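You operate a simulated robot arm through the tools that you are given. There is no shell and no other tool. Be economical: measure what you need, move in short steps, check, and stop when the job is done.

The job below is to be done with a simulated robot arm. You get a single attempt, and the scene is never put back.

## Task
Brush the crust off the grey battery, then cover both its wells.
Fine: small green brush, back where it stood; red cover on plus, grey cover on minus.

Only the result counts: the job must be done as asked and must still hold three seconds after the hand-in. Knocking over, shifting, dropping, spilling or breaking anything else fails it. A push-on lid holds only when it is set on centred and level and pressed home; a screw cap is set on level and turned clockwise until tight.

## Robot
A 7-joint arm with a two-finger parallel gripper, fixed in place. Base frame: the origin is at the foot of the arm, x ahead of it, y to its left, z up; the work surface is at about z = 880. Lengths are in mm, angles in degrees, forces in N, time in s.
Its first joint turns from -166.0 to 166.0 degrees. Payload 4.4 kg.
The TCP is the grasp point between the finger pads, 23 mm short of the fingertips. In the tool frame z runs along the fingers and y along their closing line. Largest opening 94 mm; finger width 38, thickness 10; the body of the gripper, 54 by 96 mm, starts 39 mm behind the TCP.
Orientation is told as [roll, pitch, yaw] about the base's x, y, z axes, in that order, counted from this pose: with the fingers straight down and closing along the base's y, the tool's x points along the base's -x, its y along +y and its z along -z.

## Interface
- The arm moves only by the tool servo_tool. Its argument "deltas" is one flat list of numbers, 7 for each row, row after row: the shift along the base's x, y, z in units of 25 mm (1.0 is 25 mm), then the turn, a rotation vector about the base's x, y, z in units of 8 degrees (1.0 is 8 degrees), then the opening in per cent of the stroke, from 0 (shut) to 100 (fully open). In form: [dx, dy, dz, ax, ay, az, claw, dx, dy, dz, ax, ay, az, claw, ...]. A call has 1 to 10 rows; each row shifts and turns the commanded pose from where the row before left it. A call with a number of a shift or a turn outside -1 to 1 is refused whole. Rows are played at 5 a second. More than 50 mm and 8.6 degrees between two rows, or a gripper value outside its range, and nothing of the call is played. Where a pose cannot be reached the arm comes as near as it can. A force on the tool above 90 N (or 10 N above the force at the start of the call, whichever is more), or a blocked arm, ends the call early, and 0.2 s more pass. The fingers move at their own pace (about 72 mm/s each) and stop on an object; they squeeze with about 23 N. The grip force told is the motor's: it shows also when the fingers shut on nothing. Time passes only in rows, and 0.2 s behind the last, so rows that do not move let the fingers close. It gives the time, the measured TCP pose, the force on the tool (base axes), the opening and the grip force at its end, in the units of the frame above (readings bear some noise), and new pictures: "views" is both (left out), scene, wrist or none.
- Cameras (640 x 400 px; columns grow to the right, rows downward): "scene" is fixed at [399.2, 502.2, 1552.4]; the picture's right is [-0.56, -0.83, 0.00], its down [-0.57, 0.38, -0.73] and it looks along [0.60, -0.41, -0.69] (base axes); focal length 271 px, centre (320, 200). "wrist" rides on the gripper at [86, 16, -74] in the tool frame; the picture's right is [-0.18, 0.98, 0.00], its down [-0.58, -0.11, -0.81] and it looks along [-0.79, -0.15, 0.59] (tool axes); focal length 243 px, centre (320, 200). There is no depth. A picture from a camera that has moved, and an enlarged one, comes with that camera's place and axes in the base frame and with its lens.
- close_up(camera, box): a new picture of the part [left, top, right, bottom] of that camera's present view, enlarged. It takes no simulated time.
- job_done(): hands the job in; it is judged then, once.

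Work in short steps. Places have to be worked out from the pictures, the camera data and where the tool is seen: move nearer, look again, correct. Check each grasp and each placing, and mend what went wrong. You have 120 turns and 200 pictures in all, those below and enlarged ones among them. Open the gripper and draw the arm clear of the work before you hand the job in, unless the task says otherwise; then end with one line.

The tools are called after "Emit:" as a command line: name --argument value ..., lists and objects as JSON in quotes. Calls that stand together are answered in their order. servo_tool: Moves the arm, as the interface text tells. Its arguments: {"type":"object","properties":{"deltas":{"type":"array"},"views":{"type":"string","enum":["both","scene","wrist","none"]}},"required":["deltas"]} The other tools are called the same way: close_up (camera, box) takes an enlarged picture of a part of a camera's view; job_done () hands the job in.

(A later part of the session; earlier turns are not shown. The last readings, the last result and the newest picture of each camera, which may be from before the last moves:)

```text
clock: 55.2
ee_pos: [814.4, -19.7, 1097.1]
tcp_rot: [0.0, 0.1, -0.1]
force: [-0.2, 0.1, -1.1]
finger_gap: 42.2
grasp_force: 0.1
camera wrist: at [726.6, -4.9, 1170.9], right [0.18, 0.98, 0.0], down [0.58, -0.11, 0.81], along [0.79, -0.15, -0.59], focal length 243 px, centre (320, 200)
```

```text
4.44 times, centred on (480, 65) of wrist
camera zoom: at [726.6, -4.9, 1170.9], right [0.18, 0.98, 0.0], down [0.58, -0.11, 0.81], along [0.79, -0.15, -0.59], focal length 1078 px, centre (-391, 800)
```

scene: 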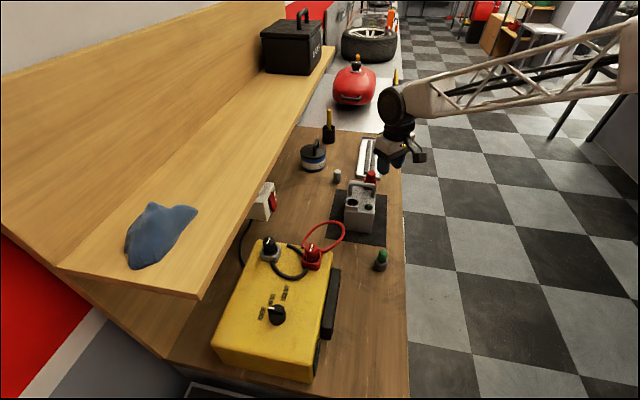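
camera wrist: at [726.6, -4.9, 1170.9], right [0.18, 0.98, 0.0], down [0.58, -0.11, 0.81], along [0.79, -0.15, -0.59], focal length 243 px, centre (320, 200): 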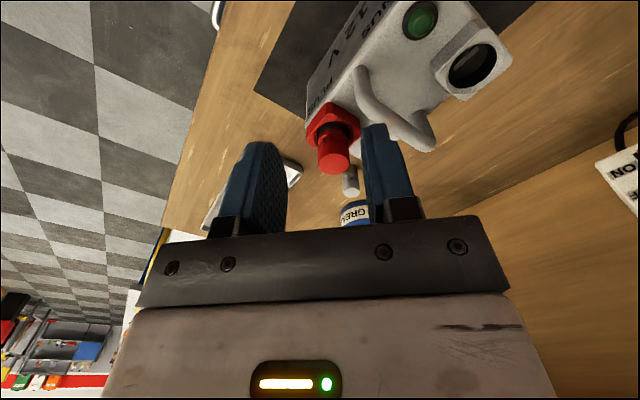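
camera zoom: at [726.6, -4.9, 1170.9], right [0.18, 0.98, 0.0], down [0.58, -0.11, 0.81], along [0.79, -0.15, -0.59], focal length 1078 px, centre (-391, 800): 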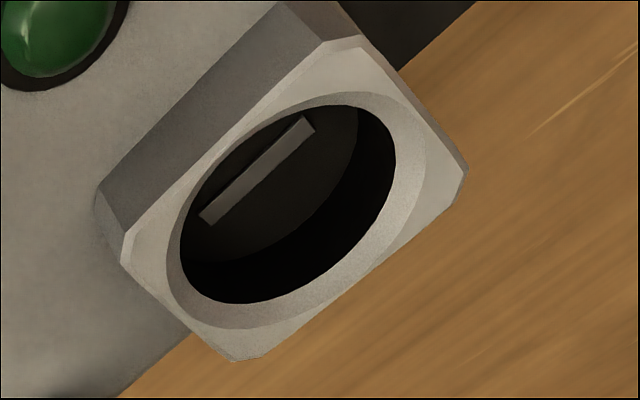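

Depth matches the charger's parked plugs, so it is essentially bottomed. To be sure it is pressed home, I press down centrally on its top with closed fingers.

Emit:
servo_tool --deltas '[0.8, 0, 0, 0, 0, 0, 0, 0.8, 0, 0, 0, 0, 0, 0, 0.86, 0, 0, 0, 0, 0, 0, 0, 0, -0.8, 0, 0, 0, 0, 0, 0, -0.8, 0, 0, 0, 0, 0, 0, 0, 0, 0, 0, 0]'

Emit:
close_up --camera "scene" --box '[345, 145, 395, 195]'

Emit:
close_up --camera "wrist" --box '[250, 60, 390, 220]'

```text
clock: 56.6
ee_pos: [875.4, -19.3, 1056.7]
tcp_rot: [0.0, 0.0, 0.0]
force: [-0.4, 0.0, 0.7]
finger_gap: 0.0
grasp_force: 23.2
camera wrist: at [787.6, -4.9, 1130.9], right [0.18, 0.98, 0.0], down [0.58, -0.11, 0.81], along [0.79, -0.15, -0.59], focal length 243 px, centre (320, 200)
```

scene: 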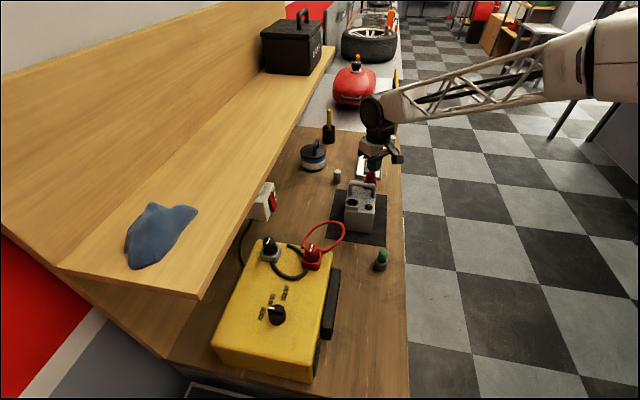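
wrist: 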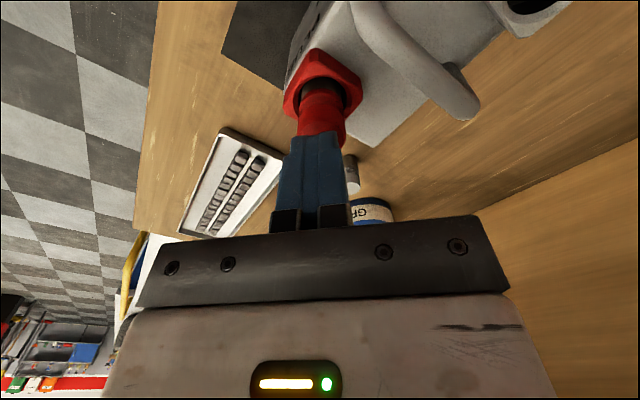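

```text
8.00 times, centred on (370, 170) of scene
camera zoom: at [399.2, 502.2, 1552.4], right [-0.56, -0.83, 0.0], down [-0.57, 0.38, -0.73], along [0.6, -0.41, -0.69], focal length 2170 px, centre (-80, 440)
```

zoom: 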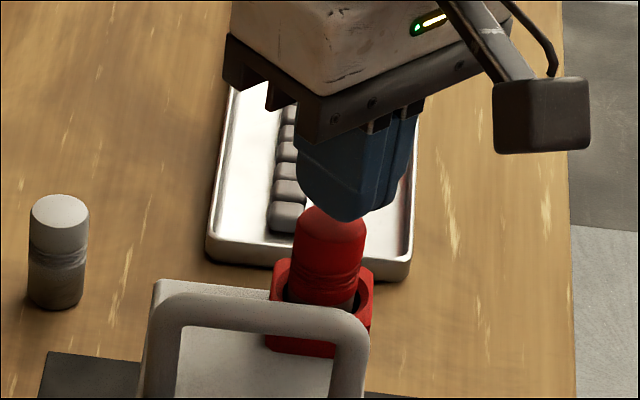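

```text
2.50 times, centred on (320, 140) of wrist
camera zoom: at [787.6, -4.9, 1130.9], right [0.18, 0.98, 0.0], down [0.58, -0.11, 0.81], along [0.79, -0.15, -0.59], focal length 606 px, centre (320, 350)
```

zoom: 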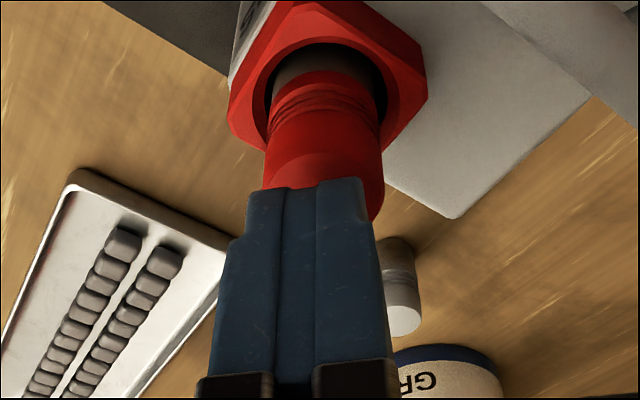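

Fingers are over the cover; shift 1.5 mm in +y and press down until contact.

Emit:
servo_tool --deltas '[0, 0.06, -0.3, 0, 0, 0, 0, 0, 0, -0.16, 0, 0, 0, 0, 0, 0, -0.1, 0, 0, 0, 0, 0, 0, 0, 0, 0, 0, 0]' --views "none"

Emit:
servo_tool --deltas '[0, 0, -0.1, 0, 0, 0, 0, 0, 0, 0, 0, 0, 0, 0]' --views "none"

```text
clock: 57.6
ee_pos: [875.4, -17.8, 1045.9]
tcp_rot: [0.1, -0.2, 0.0]
force: [-2.1, -0.1, 39.3]
finger_gap: 0.0
grasp_force: 22.7
```

```text
clock: 58.2
ee_pos: [876.0, -19.1, 1045.9]
tcp_rot: [0.0, -0.4, 0.0]
force: [-6.8, -0.8, 83.7]
finger_gap: 0.0
grasp_force: 23.2
```

Rigid stop at 84 N: the cover is pressed onto its seat. I back off and grip it lightly to test whether it is held.

Emit:
servo_tool --deltas '[0, 0, 0.4, 0, 0, 0, 0, 0, 0, 1, 0, 0, 0, 45, 0, 0, 0, 0, 0, 0, 45, 0, 0, 0, 0, 0, 0, 45]'

Emit:
close_up --camera "scene" --box '[345, 145, 395, 195]'

Emit:
close_up --camera "wrist" --box '[240, 60, 400, 220]'

```text
clock: 59.2
ee_pos: [875.4, -17.7, 1074.5]
tcp_rot: [-0.1, 0.1, 0.0]
force: [0.4, -0.6, 0.3]
finger_gap: 42.2
grasp_force: 0.0
camera wrist: at [788.0, -2.8, 1148.9], right [0.18, 0.98, 0.0], down [0.58, -0.11, 0.81], along [0.79, -0.15, -0.59], focal length 243 px, centre (320, 200)
```

scene: 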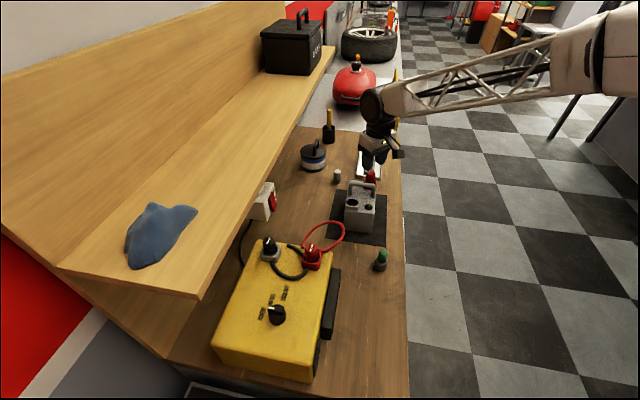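
wrist: 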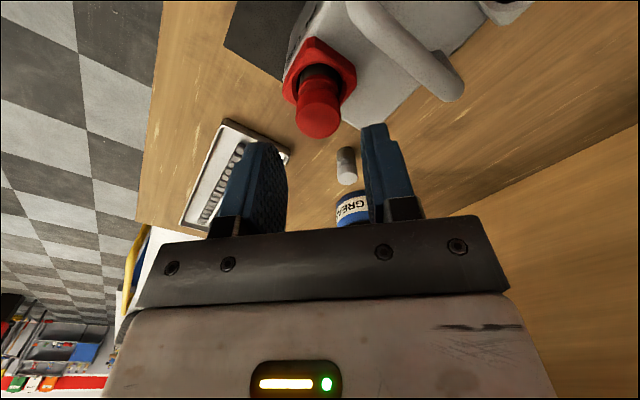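

```text
8.00 times, centred on (370, 170) of scene
camera zoom: at [399.2, 502.2, 1552.4], right [-0.56, -0.83, 0.0], down [-0.57, 0.38, -0.73], along [0.6, -0.41, -0.69], focal length 2170 px, centre (-80, 440)
```

zoom: 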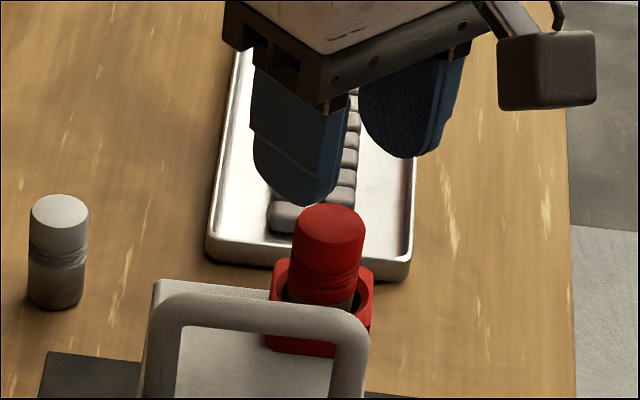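

```text
2.50 times, centred on (320, 140) of wrist
camera zoom: at [788.0, -2.8, 1148.9], right [0.18, 0.98, 0.0], down [0.58, -0.11, 0.81], along [0.79, -0.15, -0.59], focal length 606 px, centre (320, 350)
```

zoom: 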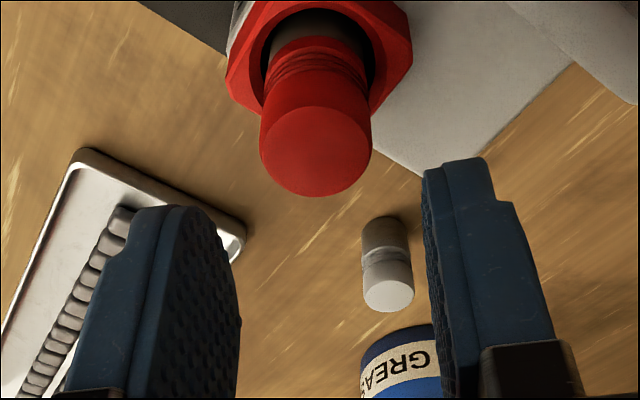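

Now grip the head and do a gentle tug test.

Emit:
servo_tool --deltas '[0, -0.06, -1, 0, 0, 0, 45, 0, 0, -0.9, 0, 0, 0, 45, 0, 0, 0, 0, 0, 0, 0, 0, 0, 0, 0, 0, 0, 0, 0, 0, 0, 0, 0, 0, 0]' --views "none"

Emit:
servo_tool --deltas '[0, 0, 0.1, 0, 0, 0, 0, 0, 0, 0, 0, 0, 0, 0]' --views "none"

```text
clock: 60.4
ee_pos: [873.4, -20.2, 1027.3]
tcp_rot: [0.1, 0.0, -0.1]
force: [-1.2, 1.3, -0.8]
finger_gap: 25.9
grasp_force: 23.4
```

```text
clock: 61.0
ee_pos: [874.5, -19.4, 1031.0]
tcp_rot: [-0.1, 0.0, 0.0]
force: [-0.6, 0.4, 0.4]
finger_gap: 26.0
grasp_force: 22.9
```

It lifts freely, so it is not retained. The ribs may be a thread: I lower it again with light pressure and turn it clockwise.

Emit:
servo_tool --deltas '[0, 0, -0.2, 0, 0, 0, 0, 0, 0, 0, 0, 0, 0, 0]' --views "none"

Emit:
servo_tool --deltas '[0, 0, 0, 0, 0, -1, 0, 0, 0, 0, 0, 0, -1, 0, 0, 0, 0, 0, 0, -1, 0, 0, 0, 0, 0, 0, -1, 0, 0, 0, 0, 0, 0, -1, 0]' --views "wrist"

```text
clock: 61.6
ee_pos: [876.5, -19.3, 1026.8]
tcp_rot: [0.0, -0.1, 0.0]
force: [-3.9, 1.5, 13.9]
finger_gap: 25.9
grasp_force: 22.9
```

```text
clock: 62.8
ee_pos: [876.0, -18.9, 1026.0]
tcp_rot: [0.0, 0.0, -40.0]
force: [-2.2, 11.7, 18.7]
finger_gap: 25.8
grasp_force: 22.5
camera wrist: at [818.8, 47.4, 1100.0], right [0.77, 0.63, 0.0], down [0.37, -0.46, 0.81], along [0.51, -0.62, -0.59], focal length 243 px, centre (320, 200)
```

wrist: 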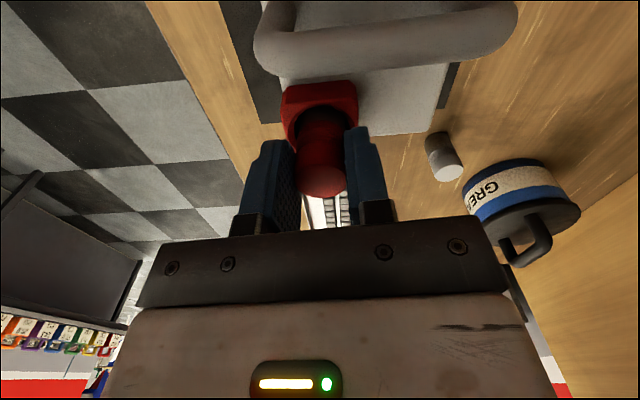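

A lateral force of 12 N appeared, since the cover is off the tool axis. Zoom in from this new viewing direction to judge centring.

Emit:
close_up --camera "wrist" --box '[260, 70, 380, 210]'

Emit:
close_up --camera "scene" --box '[345, 155, 395, 195]'

```text
2.86 times, centred on (320, 140) of wrist
camera zoom: at [818.8, 47.4, 1100.0], right [0.77, 0.63, 0.0], down [0.37, -0.46, 0.81], along [0.51, -0.62, -0.59], focal length 693 px, centre (320, 371)
```

zoom: 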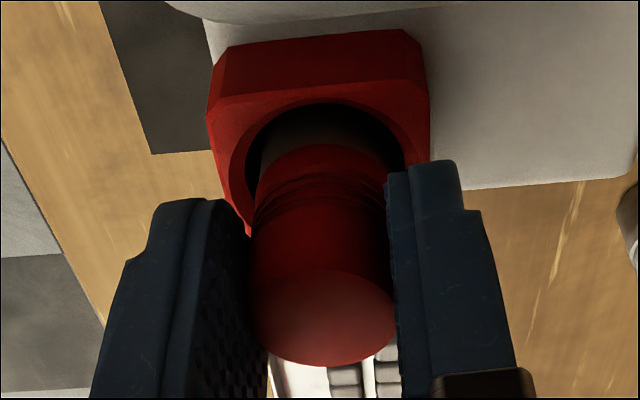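

```text
10.00 times, centred on (370, 175) of scene
camera zoom: at [399.2, 502.2, 1552.4], right [-0.56, -0.83, 0.0], down [-0.57, 0.38, -0.73], along [0.6, -0.41, -0.69], focal length 2712 px, centre (-180, 450)
```

zoom: 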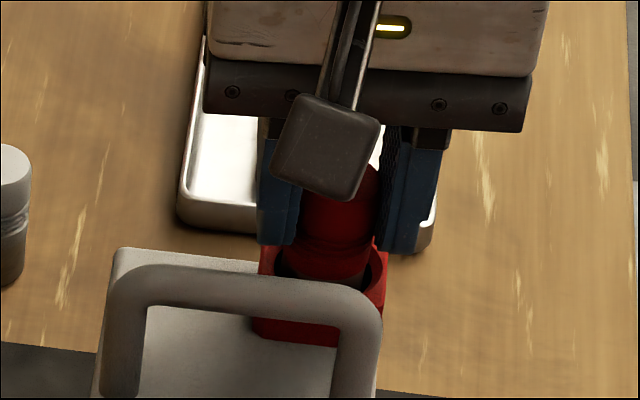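

Correct the eccentric shift (+0.6, +1.7 mm) and tug again.

Emit:
servo_tool --deltas '[0.024, 0.068, 0, 0, 0, 0, 0, 0, 0, 0, 0, 0, 0, 0]' --views "none"

Emit:
servo_tool --deltas '[0, 0, 0.16, 0, 0, 0, 0, 0, 0, 0, 0, 0, 0, 0]' --views "none"

Emit:
servo_tool --deltas '[0, 0, 0.06, 0, 0, 0, 0, 0, 0, 0, 0, 0, 0, 0]' --views "none"

```text
clock: 63.4
ee_pos: [875.5, -18.3, 1025.4]
tcp_rot: [0.0, 0.0, -40.0]
force: [-1.4, -3.4, 12.6]
finger_gap: 26.0
grasp_force: 22.9
```

```text
clock: 64.0
ee_pos: [876.2, -18.2, 1030.3]
tcp_rot: [0.0, 0.0, -40.0]
force: [-0.2, 0.3, -0.4]
finger_gap: 25.9
grasp_force: 22.9
```

```text
clock: 64.6
ee_pos: [875.5, -17.5, 1030.4]
tcp_rot: [0.0, 0.0, -40.0]
force: [0.0, -0.3, 0.0]
finger_gap: 25.7
grasp_force: 23.0
```

Still free. One more try: lower with light pressure and turn a further 80° clockwise about the cover's own axis.

Emit:
servo_tool --deltas '[0, 0, -0.2, 0, 0, 0, 0, 0, 0, 0, 0, 0, 0, 0]' --views "none"

Emit:
servo_tool --deltas '[0.01, 0.002, 0, 0, 0, -1, 0, 0.01, 0.002, 0, 0, 0, -1, 0, 0.01, 0.002, 0, 0, 0, -1, 0, 0.01, 0.002, 0, 0, 0, -1, 0, 0.01, 0.002, 0, 0, 0, -1, 0, 0.01, 0.002, 0, 0, 0, -1, 0, 0.01, 0.002, 0, 0, 0, -1, 0, 0.01, 0.002, 0, 0, 0, -1, 0, 0.01, 0.002, 0, 0, 0, -1, 0, 0.01, 0.002, 0, 0, 0, -1, 0]' --views "wrist"

Emit:
servo_tool --deltas '[0, 0, 0.2, 0, 0, 0, 0, 0, 0, 0, 0, 0, 0, 0]' --views "none"

```text
clock: 65.2
ee_pos: [876.2, -18.5, 1024.9]
tcp_rot: [-0.1, 0.0, -40.0]
force: [0.2, -0.2, -0.3]
finger_gap: 25.8
grasp_force: 23.4
```

```text
clock: 67.4
ee_pos: [879.0, -16.3, 1025.4]
tcp_rot: [0.0, 0.0, -120.1]
force: [0.4, -0.9, 0.0]
finger_gap: 26.3
grasp_force: 22.8
camera wrist: at [934.6, 48.5, 1100.2], right [0.76, -0.65, 0.0], down [-0.39, -0.45, 0.81], along [-0.53, -0.61, -0.59], focal length 243 px, centre (320, 200)
```

wrist: 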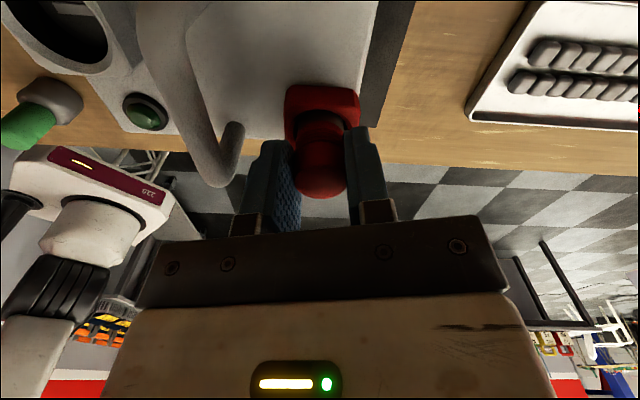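

```text
clock: 68.0
ee_pos: [877.1, -16.6, 1032.1]
tcp_rot: [0.1, 0.0, -120.1]
force: [0.2, 0.3, -0.9]
finger_gap: 25.7
grasp_force: 22.4
```

No engagement; rotating does nothing, so it's a push-on. The hole (≈Ø31) is wider than the plug, so centring matters: I turn back to yaw 0 and then find the well's centre by feeling its walls.

Emit:
servo_tool --deltas '[-0.01, -0.002, 0, 0, 0, 1, 0, -0.01, -0.002, 0, 0, 0, 1, 0, -0.01, -0.002, 0, 0, 0, 1, 0, -0.01, -0.002, 0, 0, 0, 1, 0, -0.01, -0.002, 0, 0, 0, 1, 0, -0.01, -0.002, 0, 0, 0, 1, 0, -0.01, -0.002, 0, 0, 0, 1, 0, -0.01, -0.002, 0, 0, 0, 1, 0, -0.01, -0.002, 0, 0, 0, 1, 0, -0.01, -0.002, 0, 0, 0, 1, 0]' --views "none"

Emit:
servo_tool --deltas '[-0.004, -0.01, 0, 0, 0, 1, 0, -0.004, -0.01, 0, 0, 0, 1, 0, -0.004, -0.01, 0, 0, 0, 1, 0, -0.004, -0.01, 0, 0, 0, 1, 0, -0.004, -0.01, 0, 0, 0, 1, 0, 0, 0, 0, 0, 0, 0, 0]' --views "wrist"

Emit:
close_up --camera "wrist" --box '[260, 70, 380, 210]'

Emit:
close_up --camera "scene" --box '[350, 165, 390, 195]'

```text
clock: 70.2
ee_pos: [876.4, -17.9, 1031.2]
tcp_rot: [0.0, 0.0, -39.9]
force: [0.7, 0.6, -0.8]
finger_gap: 26.2
grasp_force: 22.6
```

```text
clock: 71.6
ee_pos: [874.4, -18.9, 1031.7]
tcp_rot: [0.0, -0.1, 0.0]
force: [-0.2, -0.6, 0.1]
finger_gap: 26.2
grasp_force: 22.8
camera wrist: at [787.9, -4.1, 1105.0], right [0.18, 0.98, 0.0], down [0.58, -0.11, 0.81], along [0.79, -0.15, -0.59], focal length 243 px, centre (320, 200)
```

wrist: 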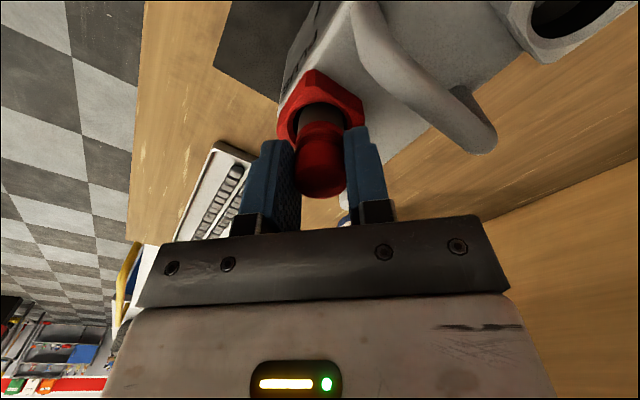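

```text
2.86 times, centred on (320, 140) of wrist
camera zoom: at [787.9, -4.1, 1105.0], right [0.18, 0.98, 0.0], down [0.58, -0.11, 0.81], along [0.79, -0.15, -0.59], focal length 693 px, centre (320, 371)
```

zoom: 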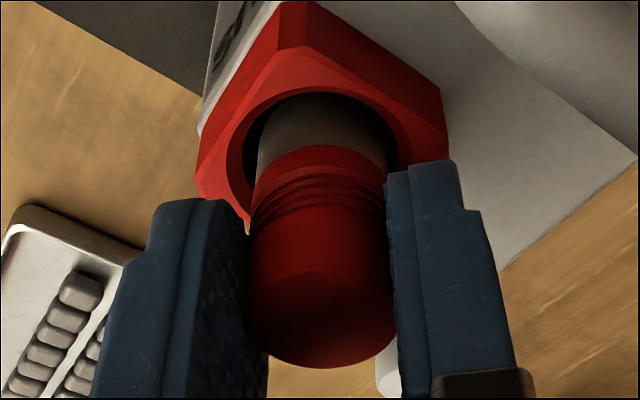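

```text
13.33 times, centred on (370, 180) of scene
camera zoom: at [399.2, 502.2, 1552.4], right [-0.56, -0.83, 0.0], down [-0.57, 0.38, -0.73], along [0.6, -0.41, -0.69], focal length 3616 px, centre (-347, 467)
```

zoom: 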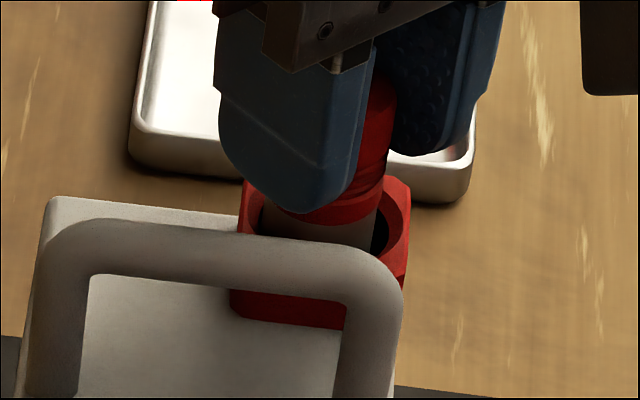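

I probe the walls: ±3 mm in y, then ±3 mm in x, reading the lateral forces.

Emit:
servo_tool --deltas '[0, 0.06, 0, 0, 0, 0, 0, 0, 0.06, 0, 0, 0, 0, 0, 0, 0, 0, 0, 0, 0, 0]' --views "none"

Emit:
servo_tool --deltas '[0, -0.12, 0, 0, 0, 0, 0, 0, -0.06, 0, 0, 0, 0, 0, 0, -0.06, 0, 0, 0, 0, 0, 0, 0, 0, 0, 0, 0, 0]' --views "none"

Emit:
servo_tool --deltas '[0, 0.12, 0, 0, 0, 0, 0, 0.06, 0, 0, 0, 0, 0, 0, 0.06, 0, 0, 0, 0, 0, 0, 0, 0, 0, 0, 0, 0, 0]' --views "none"

Emit:
servo_tool --deltas '[-0.12, 0, 0, 0, 0, 0, 0, -0.06, 0, 0, 0, 0, 0, 0, -0.06, 0, 0, 0, 0, 0, 0, 0, 0, 0, 0, 0, 0, 0]' --views "none"

```text
clock: 72.4
ee_pos: [875.6, -15.6, 1032.1]
tcp_rot: [0.0, 0.0, 0.0]
force: [-4.1, -3.3, -0.7]
finger_gap: 26.1
grasp_force: 23.4
```

```text
clock: 73.4
ee_pos: [875.2, -22.3, 1029.3]
tcp_rot: [-0.1, 0.0, 0.0]
force: [-4.2, 5.1, 0.5]
finger_gap: 26.1
grasp_force: 23.1
```

```text
clock: 74.4
ee_pos: [878.8, -17.9, 1031.2]
tcp_rot: [0.0, -0.1, 0.1]
force: [-5.1, 1.8, 0.1]
finger_gap: 26.1
grasp_force: 23.1
```

```text
clock: 75.4
ee_pos: [872.4, -18.5, 1031.5]
tcp_rot: [0.1, 0.0, 0.0]
force: [0.0, -0.2, 0.0]
finger_gap: 26.1
grasp_force: 23.4
```

y is centred; the plug sits too far toward +x. Probe further toward −x.

Emit:
servo_tool --deltas '[-0.06, 0, 0, 0, 0, 0, 0, 0, 0, 0, 0, 0, 0, 0]' --views "none"

Emit:
servo_tool --deltas '[-0.06, 0, 0, 0, 0, 0, 0, 0, 0, 0, 0, 0, 0, 0]' --views "none"

```text
clock: 76.0
ee_pos: [871.7, -19.3, 1030.9]
tcp_rot: [0.0, 0.0, 0.0]
force: [5.5, -1.6, 0.2]
finger_gap: 26.0
grasp_force: 23.2
```

```text
clock: 76.6
ee_pos: [869.1, -18.6, 1031.2]
tcp_rot: [-0.1, 0.0, 0.0]
force: [5.8, -2.9, 0.3]
finger_gap: 25.8
grasp_force: 22.7
```

Walls are at about +2 and −3.5 mm, so the centre is ≈0.75 mm back from the starting point. I move there, set the cover down, and release it.

Emit:
servo_tool --deltas '[0.21, 0.008, 0, 0, 0, 0, 0, 0, 0, -0.2, 0, 0, 0, 0, 0, 0, -0.06, 0, 0, 0, 0, 0, 0, 0, 0, 0, 0, 0]' --views "none"

Emit:
servo_tool --deltas '[0, 0, 0, 0, 0, 0, 45, 0, 0, 0, 0, 0, 0, 45, 0, 0, 1, 0, 0, 0, 45, 0, 0, 1, 0, 0, 0, 45, 0, 0, 0, 0, 0, 0, 45]'

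Emit:
close_up --camera "wrist" --box '[260, 40, 400, 180]'

Emit:
close_up --camera "scene" --box '[350, 160, 390, 195]'

```text
clock: 77.6
ee_pos: [873.7, -19.1, 1025.1]
tcp_rot: [0.0, 0.0, 0.0]
force: [-2.4, -0.4, 13.7]
finger_gap: 26.1
grasp_force: 23.3
```

```text
clock: 78.8
ee_pos: [874.2, -19.1, 1075.6]
tcp_rot: [0.0, -0.1, 0.0]
force: [0.5, -0.1, -0.7]
finger_gap: 42.2
grasp_force: 0.0
camera wrist: at [787.3, -4.0, 1148.8], right [0.18, 0.98, 0.0], down [0.58, -0.11, 0.81], along [0.79, -0.15, -0.59], focal length 243 px, centre (320, 200)
```

scene: 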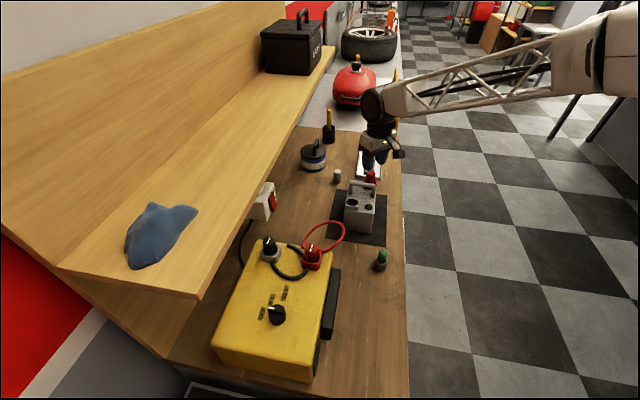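
wrist: 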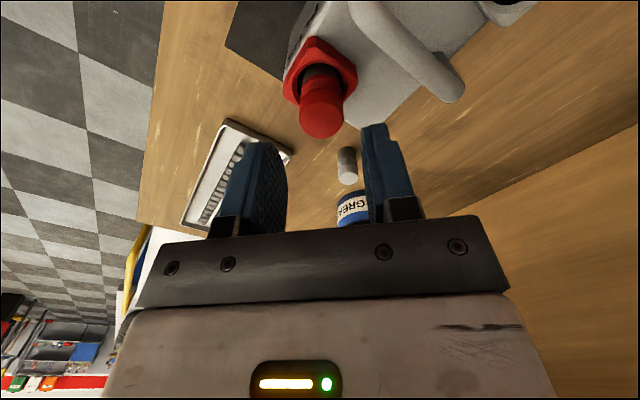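

```text
2.86 times, centred on (330, 110) of wrist
camera zoom: at [787.3, -4.0, 1148.8], right [0.18, 0.98, 0.0], down [0.58, -0.11, 0.81], along [0.79, -0.15, -0.59], focal length 693 px, centre (291, 457)
```

zoom: 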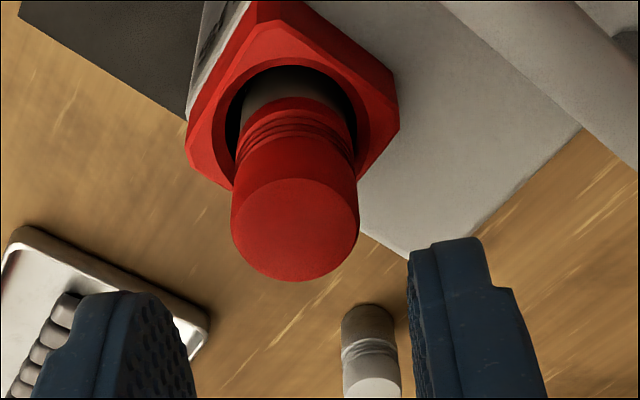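

```text
11.43 times, centred on (370, 178) of scene
camera zoom: at [399.2, 502.2, 1552.4], right [-0.56, -0.83, 0.0], down [-0.57, 0.38, -0.73], along [0.6, -0.41, -0.69], focal length 3100 px, centre (-251, 457)
```

zoom: 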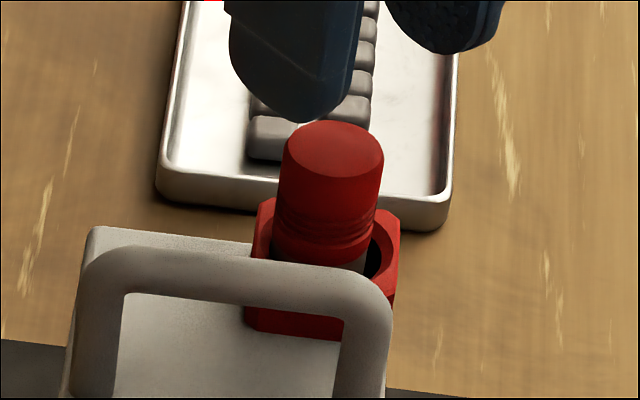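

The cover stands level but at the +x side of the hole (≈3 mm off; probing had pivoted it in the grip). I regrip it fresh, lift slightly and shift −3.2 / +0.6 mm.

Emit:
servo_tool --deltas '[0, 0, -1, 0, 0, 0, 45, 0, 0, -0.9, 0, 0, 0, 45, 0, 0, 0, 0, 0, 0, 0, 0, 0, 0, 0, 0, 0, 0, 0, 0, 0, 0, 0, 0, 0, 0, 0, 0.12, 0, 0, 0, 0, -0.128, 0.024, 0, 0, 0, 0, 0, 0, 0, 0, 0, 0, 0, 0]' --views "none"

Emit:
servo_tool --deltas '[0, 0, -0.18, 0, 0, 0, 0, 0, 0, 0, 0, 0, 0, 0]' --views "none"

Emit:
servo_tool --deltas '[0, 0, 0, 0, 0, 0, 45, 0, 0, 0, 0, 0, 0, 45, 0, 0, 1, 0, 0, 0, 45, 0, 0, 1, 0, 0, 0, 45, 0, 0, 0, 0, 0, 0, 45]' --views "wrist"

Emit:
close_up --camera "wrist" --box '[260, 40, 400, 180]'

Emit:
close_up --camera "scene" --box '[350, 160, 390, 195]'

```text
clock: 80.6
ee_pos: [871.2, -17.2, 1029.8]
tcp_rot: [0.0, 0.0, 0.0]
force: [0.5, -0.7, -0.4]
finger_gap: 26.0
grasp_force: 23.5
```

```text
clock: 81.2
ee_pos: [871.5, -17.8, 1025.7]
tcp_rot: [0.0, 0.0, 0.0]
force: [-0.4, -0.5, -0.2]
finger_gap: 26.1
grasp_force: 22.8
```

```text
clock: 82.4
ee_pos: [872.0, -19.0, 1076.3]
tcp_rot: [0.0, 0.0, 0.0]
force: [0.1, 0.5, -0.5]
finger_gap: 42.0
grasp_force: 0.0
camera wrist: at [784.5, -3.1, 1149.8], right [0.18, 0.98, 0.0], down [0.58, -0.11, 0.81], along [0.79, -0.15, -0.59], focal length 243 px, centre (320, 200)
```

wrist: 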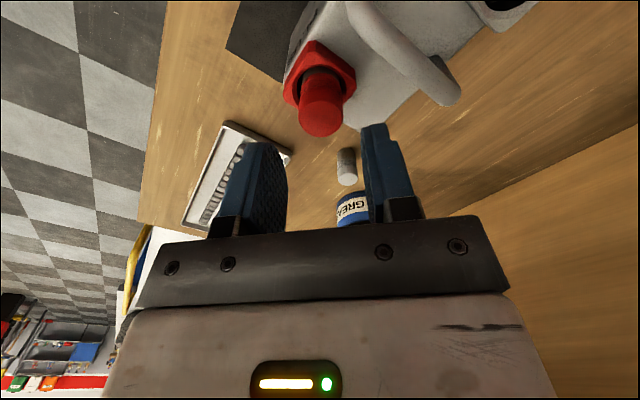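

```text
2.86 times, centred on (330, 110) of wrist
camera zoom: at [784.5, -3.1, 1149.8], right [0.18, 0.98, 0.0], down [0.58, -0.11, 0.81], along [0.79, -0.15, -0.59], focal length 693 px, centre (291, 457)
```

zoom: 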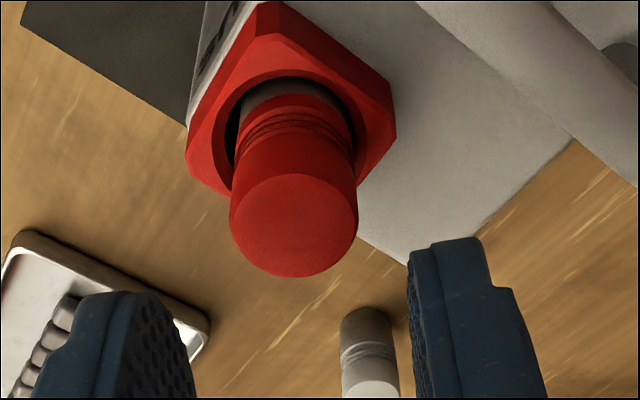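

```text
11.43 times, centred on (370, 178) of scene
camera zoom: at [399.2, 502.2, 1552.4], right [-0.56, -0.83, 0.0], down [-0.57, 0.38, -0.73], along [0.6, -0.41, -0.69], focal length 3100 px, centre (-251, 457)
```

zoom: 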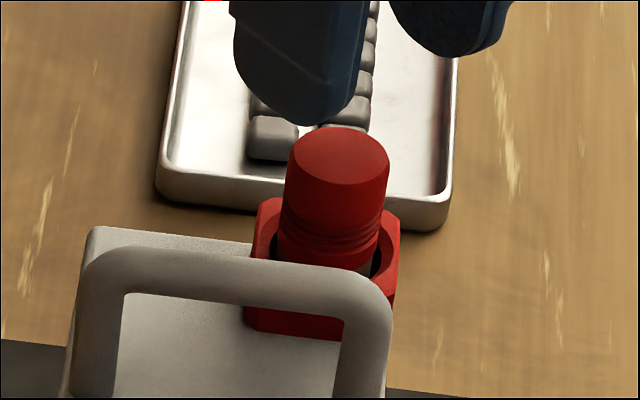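

Now it looks centred in both views. Press down on the top with closed fingers (~50 N).

Emit:
servo_tool --deltas '[0.08, -0.01, 0, 0, 0, 0, 0, 0, 0, 0, 0, 0, 0, 0, 0, 0, 0, 0, 0, 0, 0, 0, 0, -0.8, 0, 0, 0, 0, 0, 0, -0.3, 0, 0, 0, 0, 0, 0, -0.15, 0, 0, 0, 0, 0, 0, -0.1, 0, 0, 0, 0, 0, 0, 0, 0, 0, 0, 0]' --views "none"

Emit:
servo_tool --deltas '[0, 0, -0.06, 0, 0, 0, 0, 0, 0, 0, 0, 0, 0, 0]' --views "none"

```text
clock: 84.2
ee_pos: [873.6, -18.7, 1045.3]
tcp_rot: [0.0, -0.2, 0.0]
force: [-6.2, 0.7, 53.4]
finger_gap: 0.0
grasp_force: 23.5
```

```text
clock: 84.9
ee_pos: [875.2, -19.3, 1046.4]
tcp_rot: [0.1, -0.5, 0.0]
force: [-4.1, 0.5, 11.8]
finger_gap: 0.0
grasp_force: 23.2
stopped in row 2: the force on the tool passed its limit (the readings are from after the stop); the commanded pose is now the measured one
```

Pressed over 53 N up to the limit. Now regrip and tug-test again.

Emit:
servo_tool --deltas '[0, 0, 0.5, 0, 0, 0, 0, 0, 0, 0.8, 0, 0, 0, 45, -0.1, 0, 0, 0, 0, 0, 45, 0, 0, 0, 0, 0, 0, 45]' --views "wrist"

Emit:
close_up --camera "scene" --box '[350, 160, 390, 195]'

Emit:
close_up --camera "wrist" --box '[260, 40, 400, 180]'

```text
clock: 85.9
ee_pos: [871.5, -18.4, 1076.9]
tcp_rot: [-0.1, -0.4, 0.1]
force: [0.4, -0.4, 0.3]
finger_gap: 42.4
grasp_force: 0.0
camera wrist: at [784.4, -3.6, 1150.9], right [0.18, 0.98, 0.0], down [0.58, -0.11, 0.81], along [0.8, -0.15, -0.59], focal length 243 px, centre (320, 200)
```

wrist: 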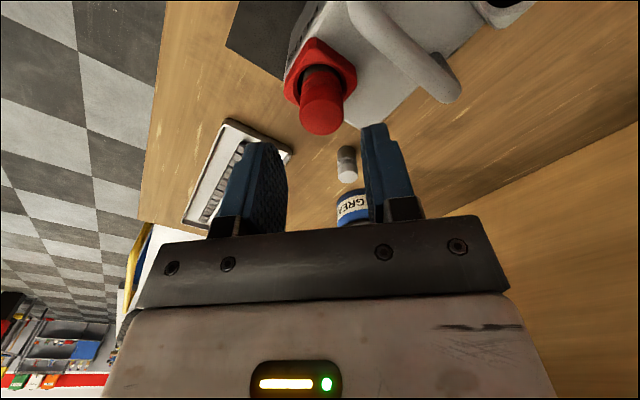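

```text
11.43 times, centred on (370, 178) of scene
camera zoom: at [399.2, 502.2, 1552.4], right [-0.56, -0.83, 0.0], down [-0.57, 0.38, -0.73], along [0.6, -0.41, -0.69], focal length 3100 px, centre (-251, 457)
```

zoom: 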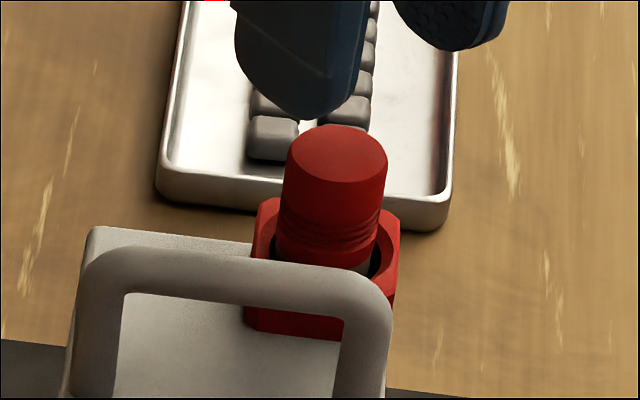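

```text
2.86 times, centred on (330, 110) of wrist
camera zoom: at [784.4, -3.6, 1150.9], right [0.18, 0.98, 0.0], down [0.58, -0.11, 0.81], along [0.8, -0.15, -0.59], focal length 693 px, centre (291, 457)
```

zoom: 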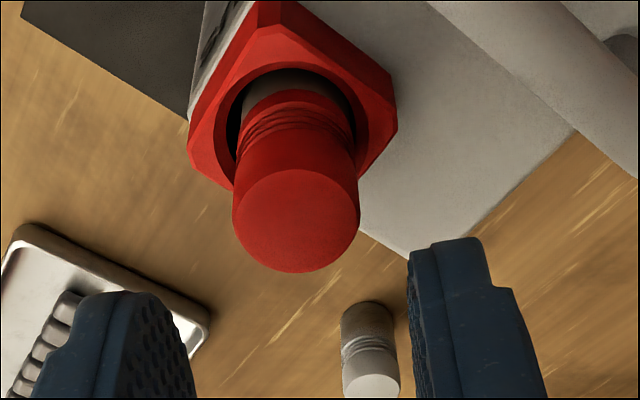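

Looks seated. A short tug test, with pitch corrected.

Emit:
servo_tool --deltas '[0, 0, -1, 0, 0.05, 0, 45, 0, 0, -0.95, 0, 0, 0, 45, 0, 0, 0, 0, 0, 0, 0, 0, 0, 0, 0, 0, 0, 0, 0, 0, 0, 0, 0, 0, 0, 0, 0, 0.12, 0, 0, 0, 0, 0, 0, 0, 0, 0, 0, 0]' --views "wrist"

Emit:
close_up --camera "wrist" --box '[260, 70, 380, 210]'

```text
clock: 87.5
ee_pos: [872.2, -17.1, 1031.5]
tcp_rot: [0.0, 0.0, 0.0]
force: [-0.1, 0.6, 0.0]
finger_gap: 25.7
grasp_force: 22.7
camera wrist: at [784.8, -3.1, 1105.7], right [0.18, 0.98, 0.0], down [0.58, -0.11, 0.81], along [0.79, -0.15, -0.59], focal length 243 px, centre (320, 200)
```

wrist: 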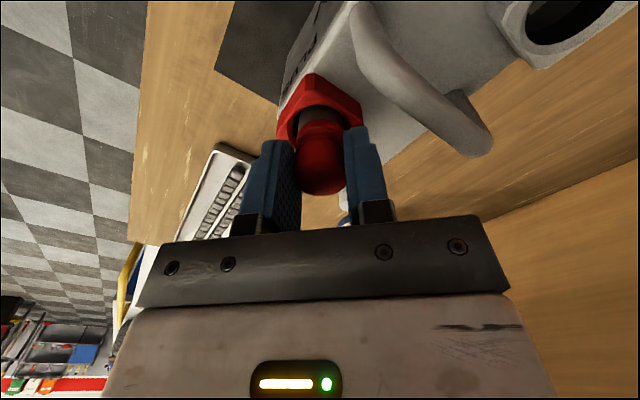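

```text
2.86 times, centred on (320, 140) of wrist
camera zoom: at [784.8, -3.1, 1105.7], right [0.18, 0.98, 0.0], down [0.58, -0.11, 0.81], along [0.79, -0.15, -0.59], focal length 693 px, centre (320, 371)
```

zoom: 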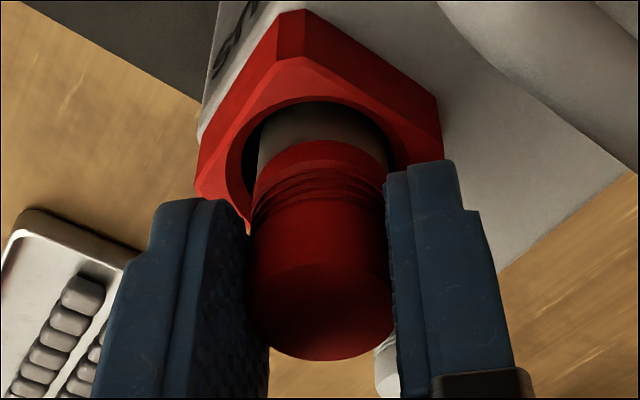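

No latch exists: the covers simply stand fully in the wells. I trim −0.8/−0.7 mm, set it down and release.

Emit:
servo_tool --deltas '[-0.03, -0.028, 0, 0, 0, 0, 0, 0, 0, -0.14, 0, 0, 0, 0, 0, 0, -0.06, 0, 0, 0, 0, 0, 0, 0, 0, 0, 0, 0]' --views "none"

Emit:
servo_tool --deltas '[0, 0, 0, 0, 0, 0, 45, 0, 0, 0, 0, 0, 0, 45, 0, 0, 1, 0, 0, 0, 45, 0, 0, 1, 0, 0, 0, 45, 0, 0, 1, 0, 0, 0, 45, -1, 0, 0, 0, 0, 0, 45, -1, 0, 0, 0, 0, 0, 45]'

Emit:
close_up --camera "scene" --box '[350, 160, 390, 195]'

Emit:
close_up --camera "wrist" --box '[260, 80, 400, 220]'

```text
clock: 88.5
ee_pos: [871.9, -19.6, 1027.2]
tcp_rot: [0.0, 0.0, 0.0]
force: [-0.4, -0.3, 5.7]
finger_gap: 25.7
grasp_force: 22.8
```

```text
clock: 90.1
ee_pos: [821.7, -19.7, 1100.9]
tcp_rot: [0.0, 0.1, -0.1]
force: [0.3, 0.2, 0.1]
finger_gap: 42.3
grasp_force: 0.0
camera wrist: at [733.8, -4.7, 1175.4], right [0.18, 0.98, 0.0], down [0.58, -0.11, 0.81], along [0.79, -0.15, -0.59], focal length 243 px, centre (320, 200)
```

scene: 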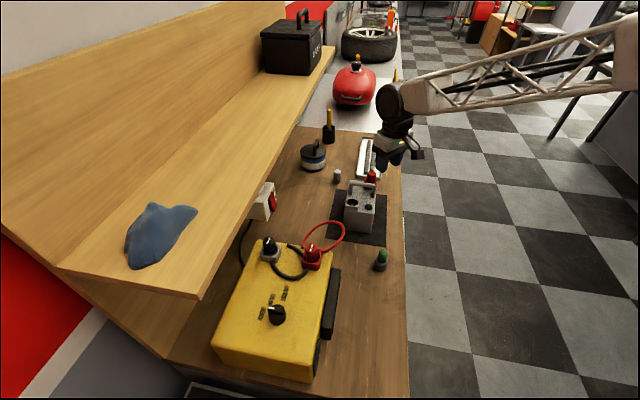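
wrist: 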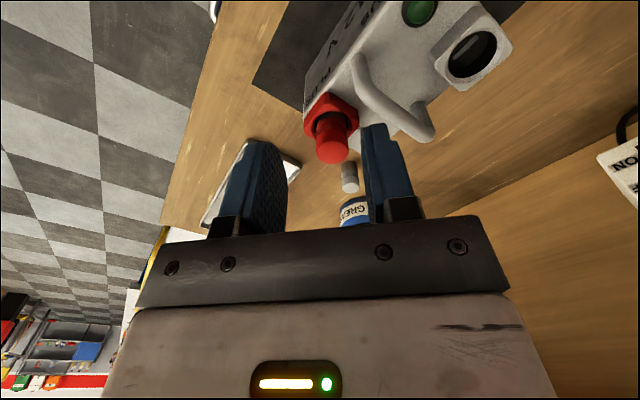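

```text
11.43 times, centred on (370, 178) of scene
camera zoom: at [399.2, 502.2, 1552.4], right [-0.56, -0.83, 0.0], down [-0.57, 0.38, -0.73], along [0.6, -0.41, -0.69], focal length 3100 px, centre (-251, 457)
```

zoom: 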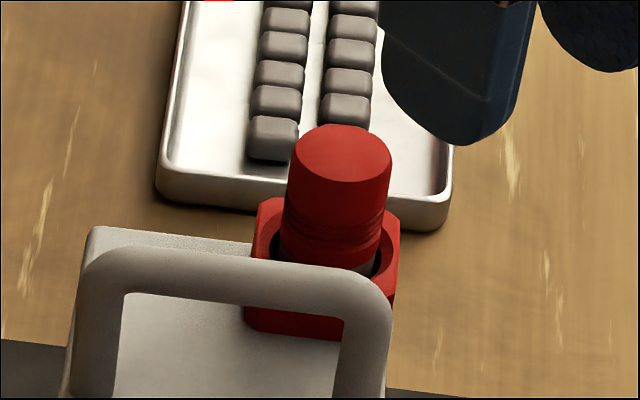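

```text
2.86 times, centred on (330, 150) of wrist
camera zoom: at [733.8, -4.7, 1175.4], right [0.18, 0.98, 0.0], down [0.58, -0.11, 0.81], along [0.79, -0.15, -0.59], focal length 693 px, centre (291, 343)
```

zoom: 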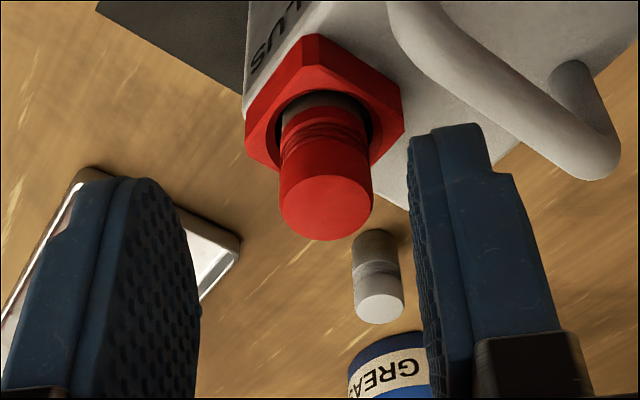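

Red is seated, level and centred. The grey cover is near (1037,-11), beyond the straight-down reach, so I approach with the tool pitched 30° outward.

Emit:
servo_tool --deltas '[0.7, 0.045, 0.1, 0, -0.469, 0, 55, 0.7, 0.045, 0.1, 0, -0.469, 0, 55, 0.7, 0.045, 0.1, 0, -0.469, 0, 55, 0.7, 0.045, 0, 0, -0.469, 0, 55, 0.7, 0.045, 0, 0, -0.469, 0, 55, 0.7, 0.045, 0, 0, -0.469, 0, 55, 0.7, 0.045, 0, 0, -0.469, 0, 55, 0.7, 0.045, 0, 0, -0.469, 0, 55]'

Emit:
close_up --camera "wrist" --box '[220, 40, 420, 240]'

```text
clock: 91.9
ee_pos: [962.5, -10.1, 1110.4]
tcp_rot: [0.0, -30.1, 0.1]
force: [0.1, 0.2, 1.2]
finger_gap: 51.7
grasp_force: 0.1
camera wrist: at [848.7, 5.0, 1130.8], right [0.16, 0.98, 0.09], down [0.1, -0.11, 0.99], along [0.98, -0.15, -0.11], focal length 243 px, centre (320, 200)
```

scene: 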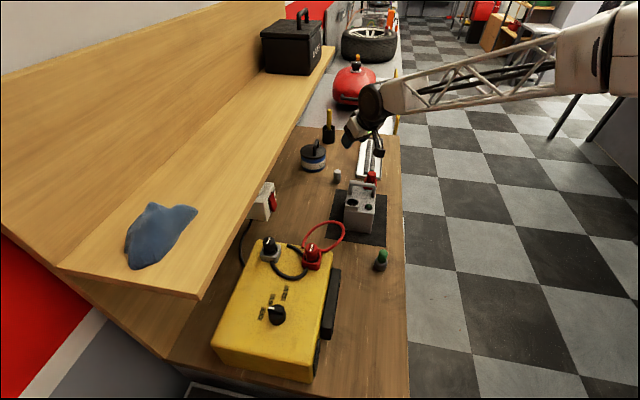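
wrist: 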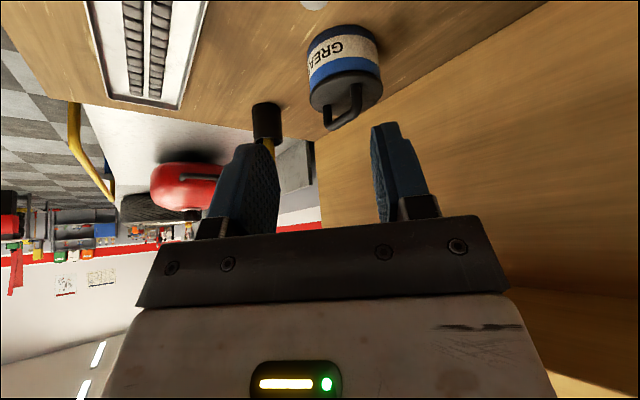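

```text
2.00 times, centred on (320, 140) of wrist
camera zoom: at [848.7, 5.0, 1130.8], right [0.16, 0.98, 0.09], down [0.1, -0.11, 0.99], along [0.98, -0.15, -0.11], focal length 485 px, centre (320, 320)
```

zoom: 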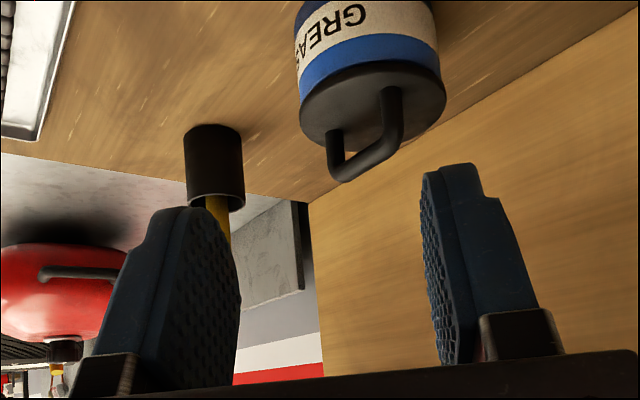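

Camera now looks outward; the cover is at the top edge of the view. I go to the start of a slanted approach at (977,-11,1037).

Emit:
servo_tool --deltas '[0.145, 0, -0.73, 0, 0, 0, 55, 0.145, 0, -0.73, 0, 0, 0, 55, 0.145, 0, -0.73, 0, 0, 0, 55, 0.145, 0, -0.73, 0, 0, 0, 55, 0, 0, 0, 0, 0, 0, 55]'

Emit:
close_up --camera "wrist" --box '[220, 0, 420, 200]'

Emit:
close_up --camera "scene" --box '[310, 110, 400, 190]'

```text
clock: 93.1
ee_pos: [976.6, -9.9, 1037.6]
tcp_rot: [0.0, -30.0, -0.1]
force: [0.2, -0.6, 0.2]
finger_gap: 52.1
grasp_force: 0.0
camera wrist: at [863.1, 4.7, 1057.6], right [0.16, 0.98, 0.09], down [0.1, -0.11, 0.99], along [0.98, -0.15, -0.12], focal length 243 px, centre (320, 200)
```

scene: 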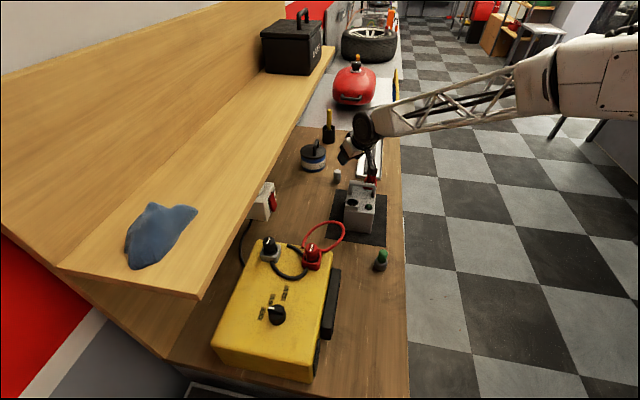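
wrist: 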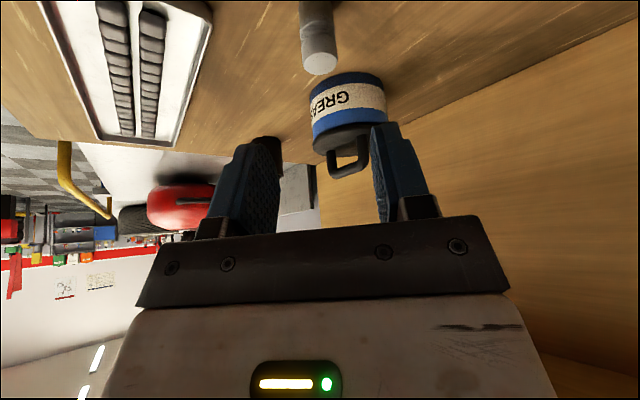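

```text
2.00 times, centred on (320, 100) of wrist
camera zoom: at [863.1, 4.7, 1057.6], right [0.16, 0.98, 0.09], down [0.1, -0.11, 0.99], along [0.98, -0.15, -0.12], focal length 485 px, centre (320, 400)
```

zoom: 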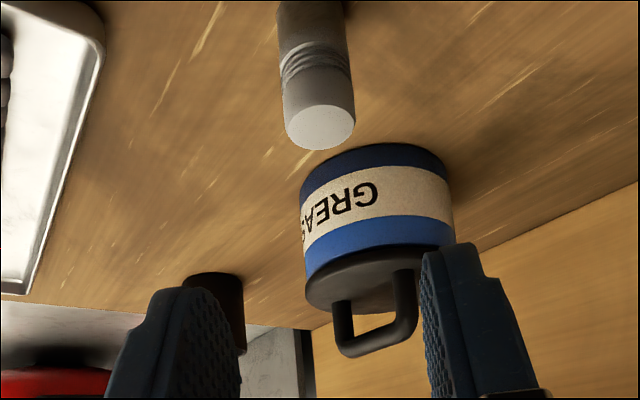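

```text
5.00 times, centred on (355, 150) of scene
camera zoom: at [399.2, 502.2, 1552.4], right [-0.56, -0.83, 0.0], down [-0.57, 0.38, -0.73], along [0.6, -0.41, -0.69], focal length 1356 px, centre (145, 450)
```

zoom: 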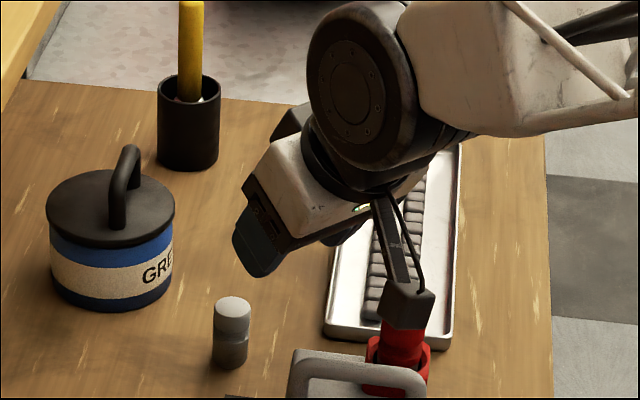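

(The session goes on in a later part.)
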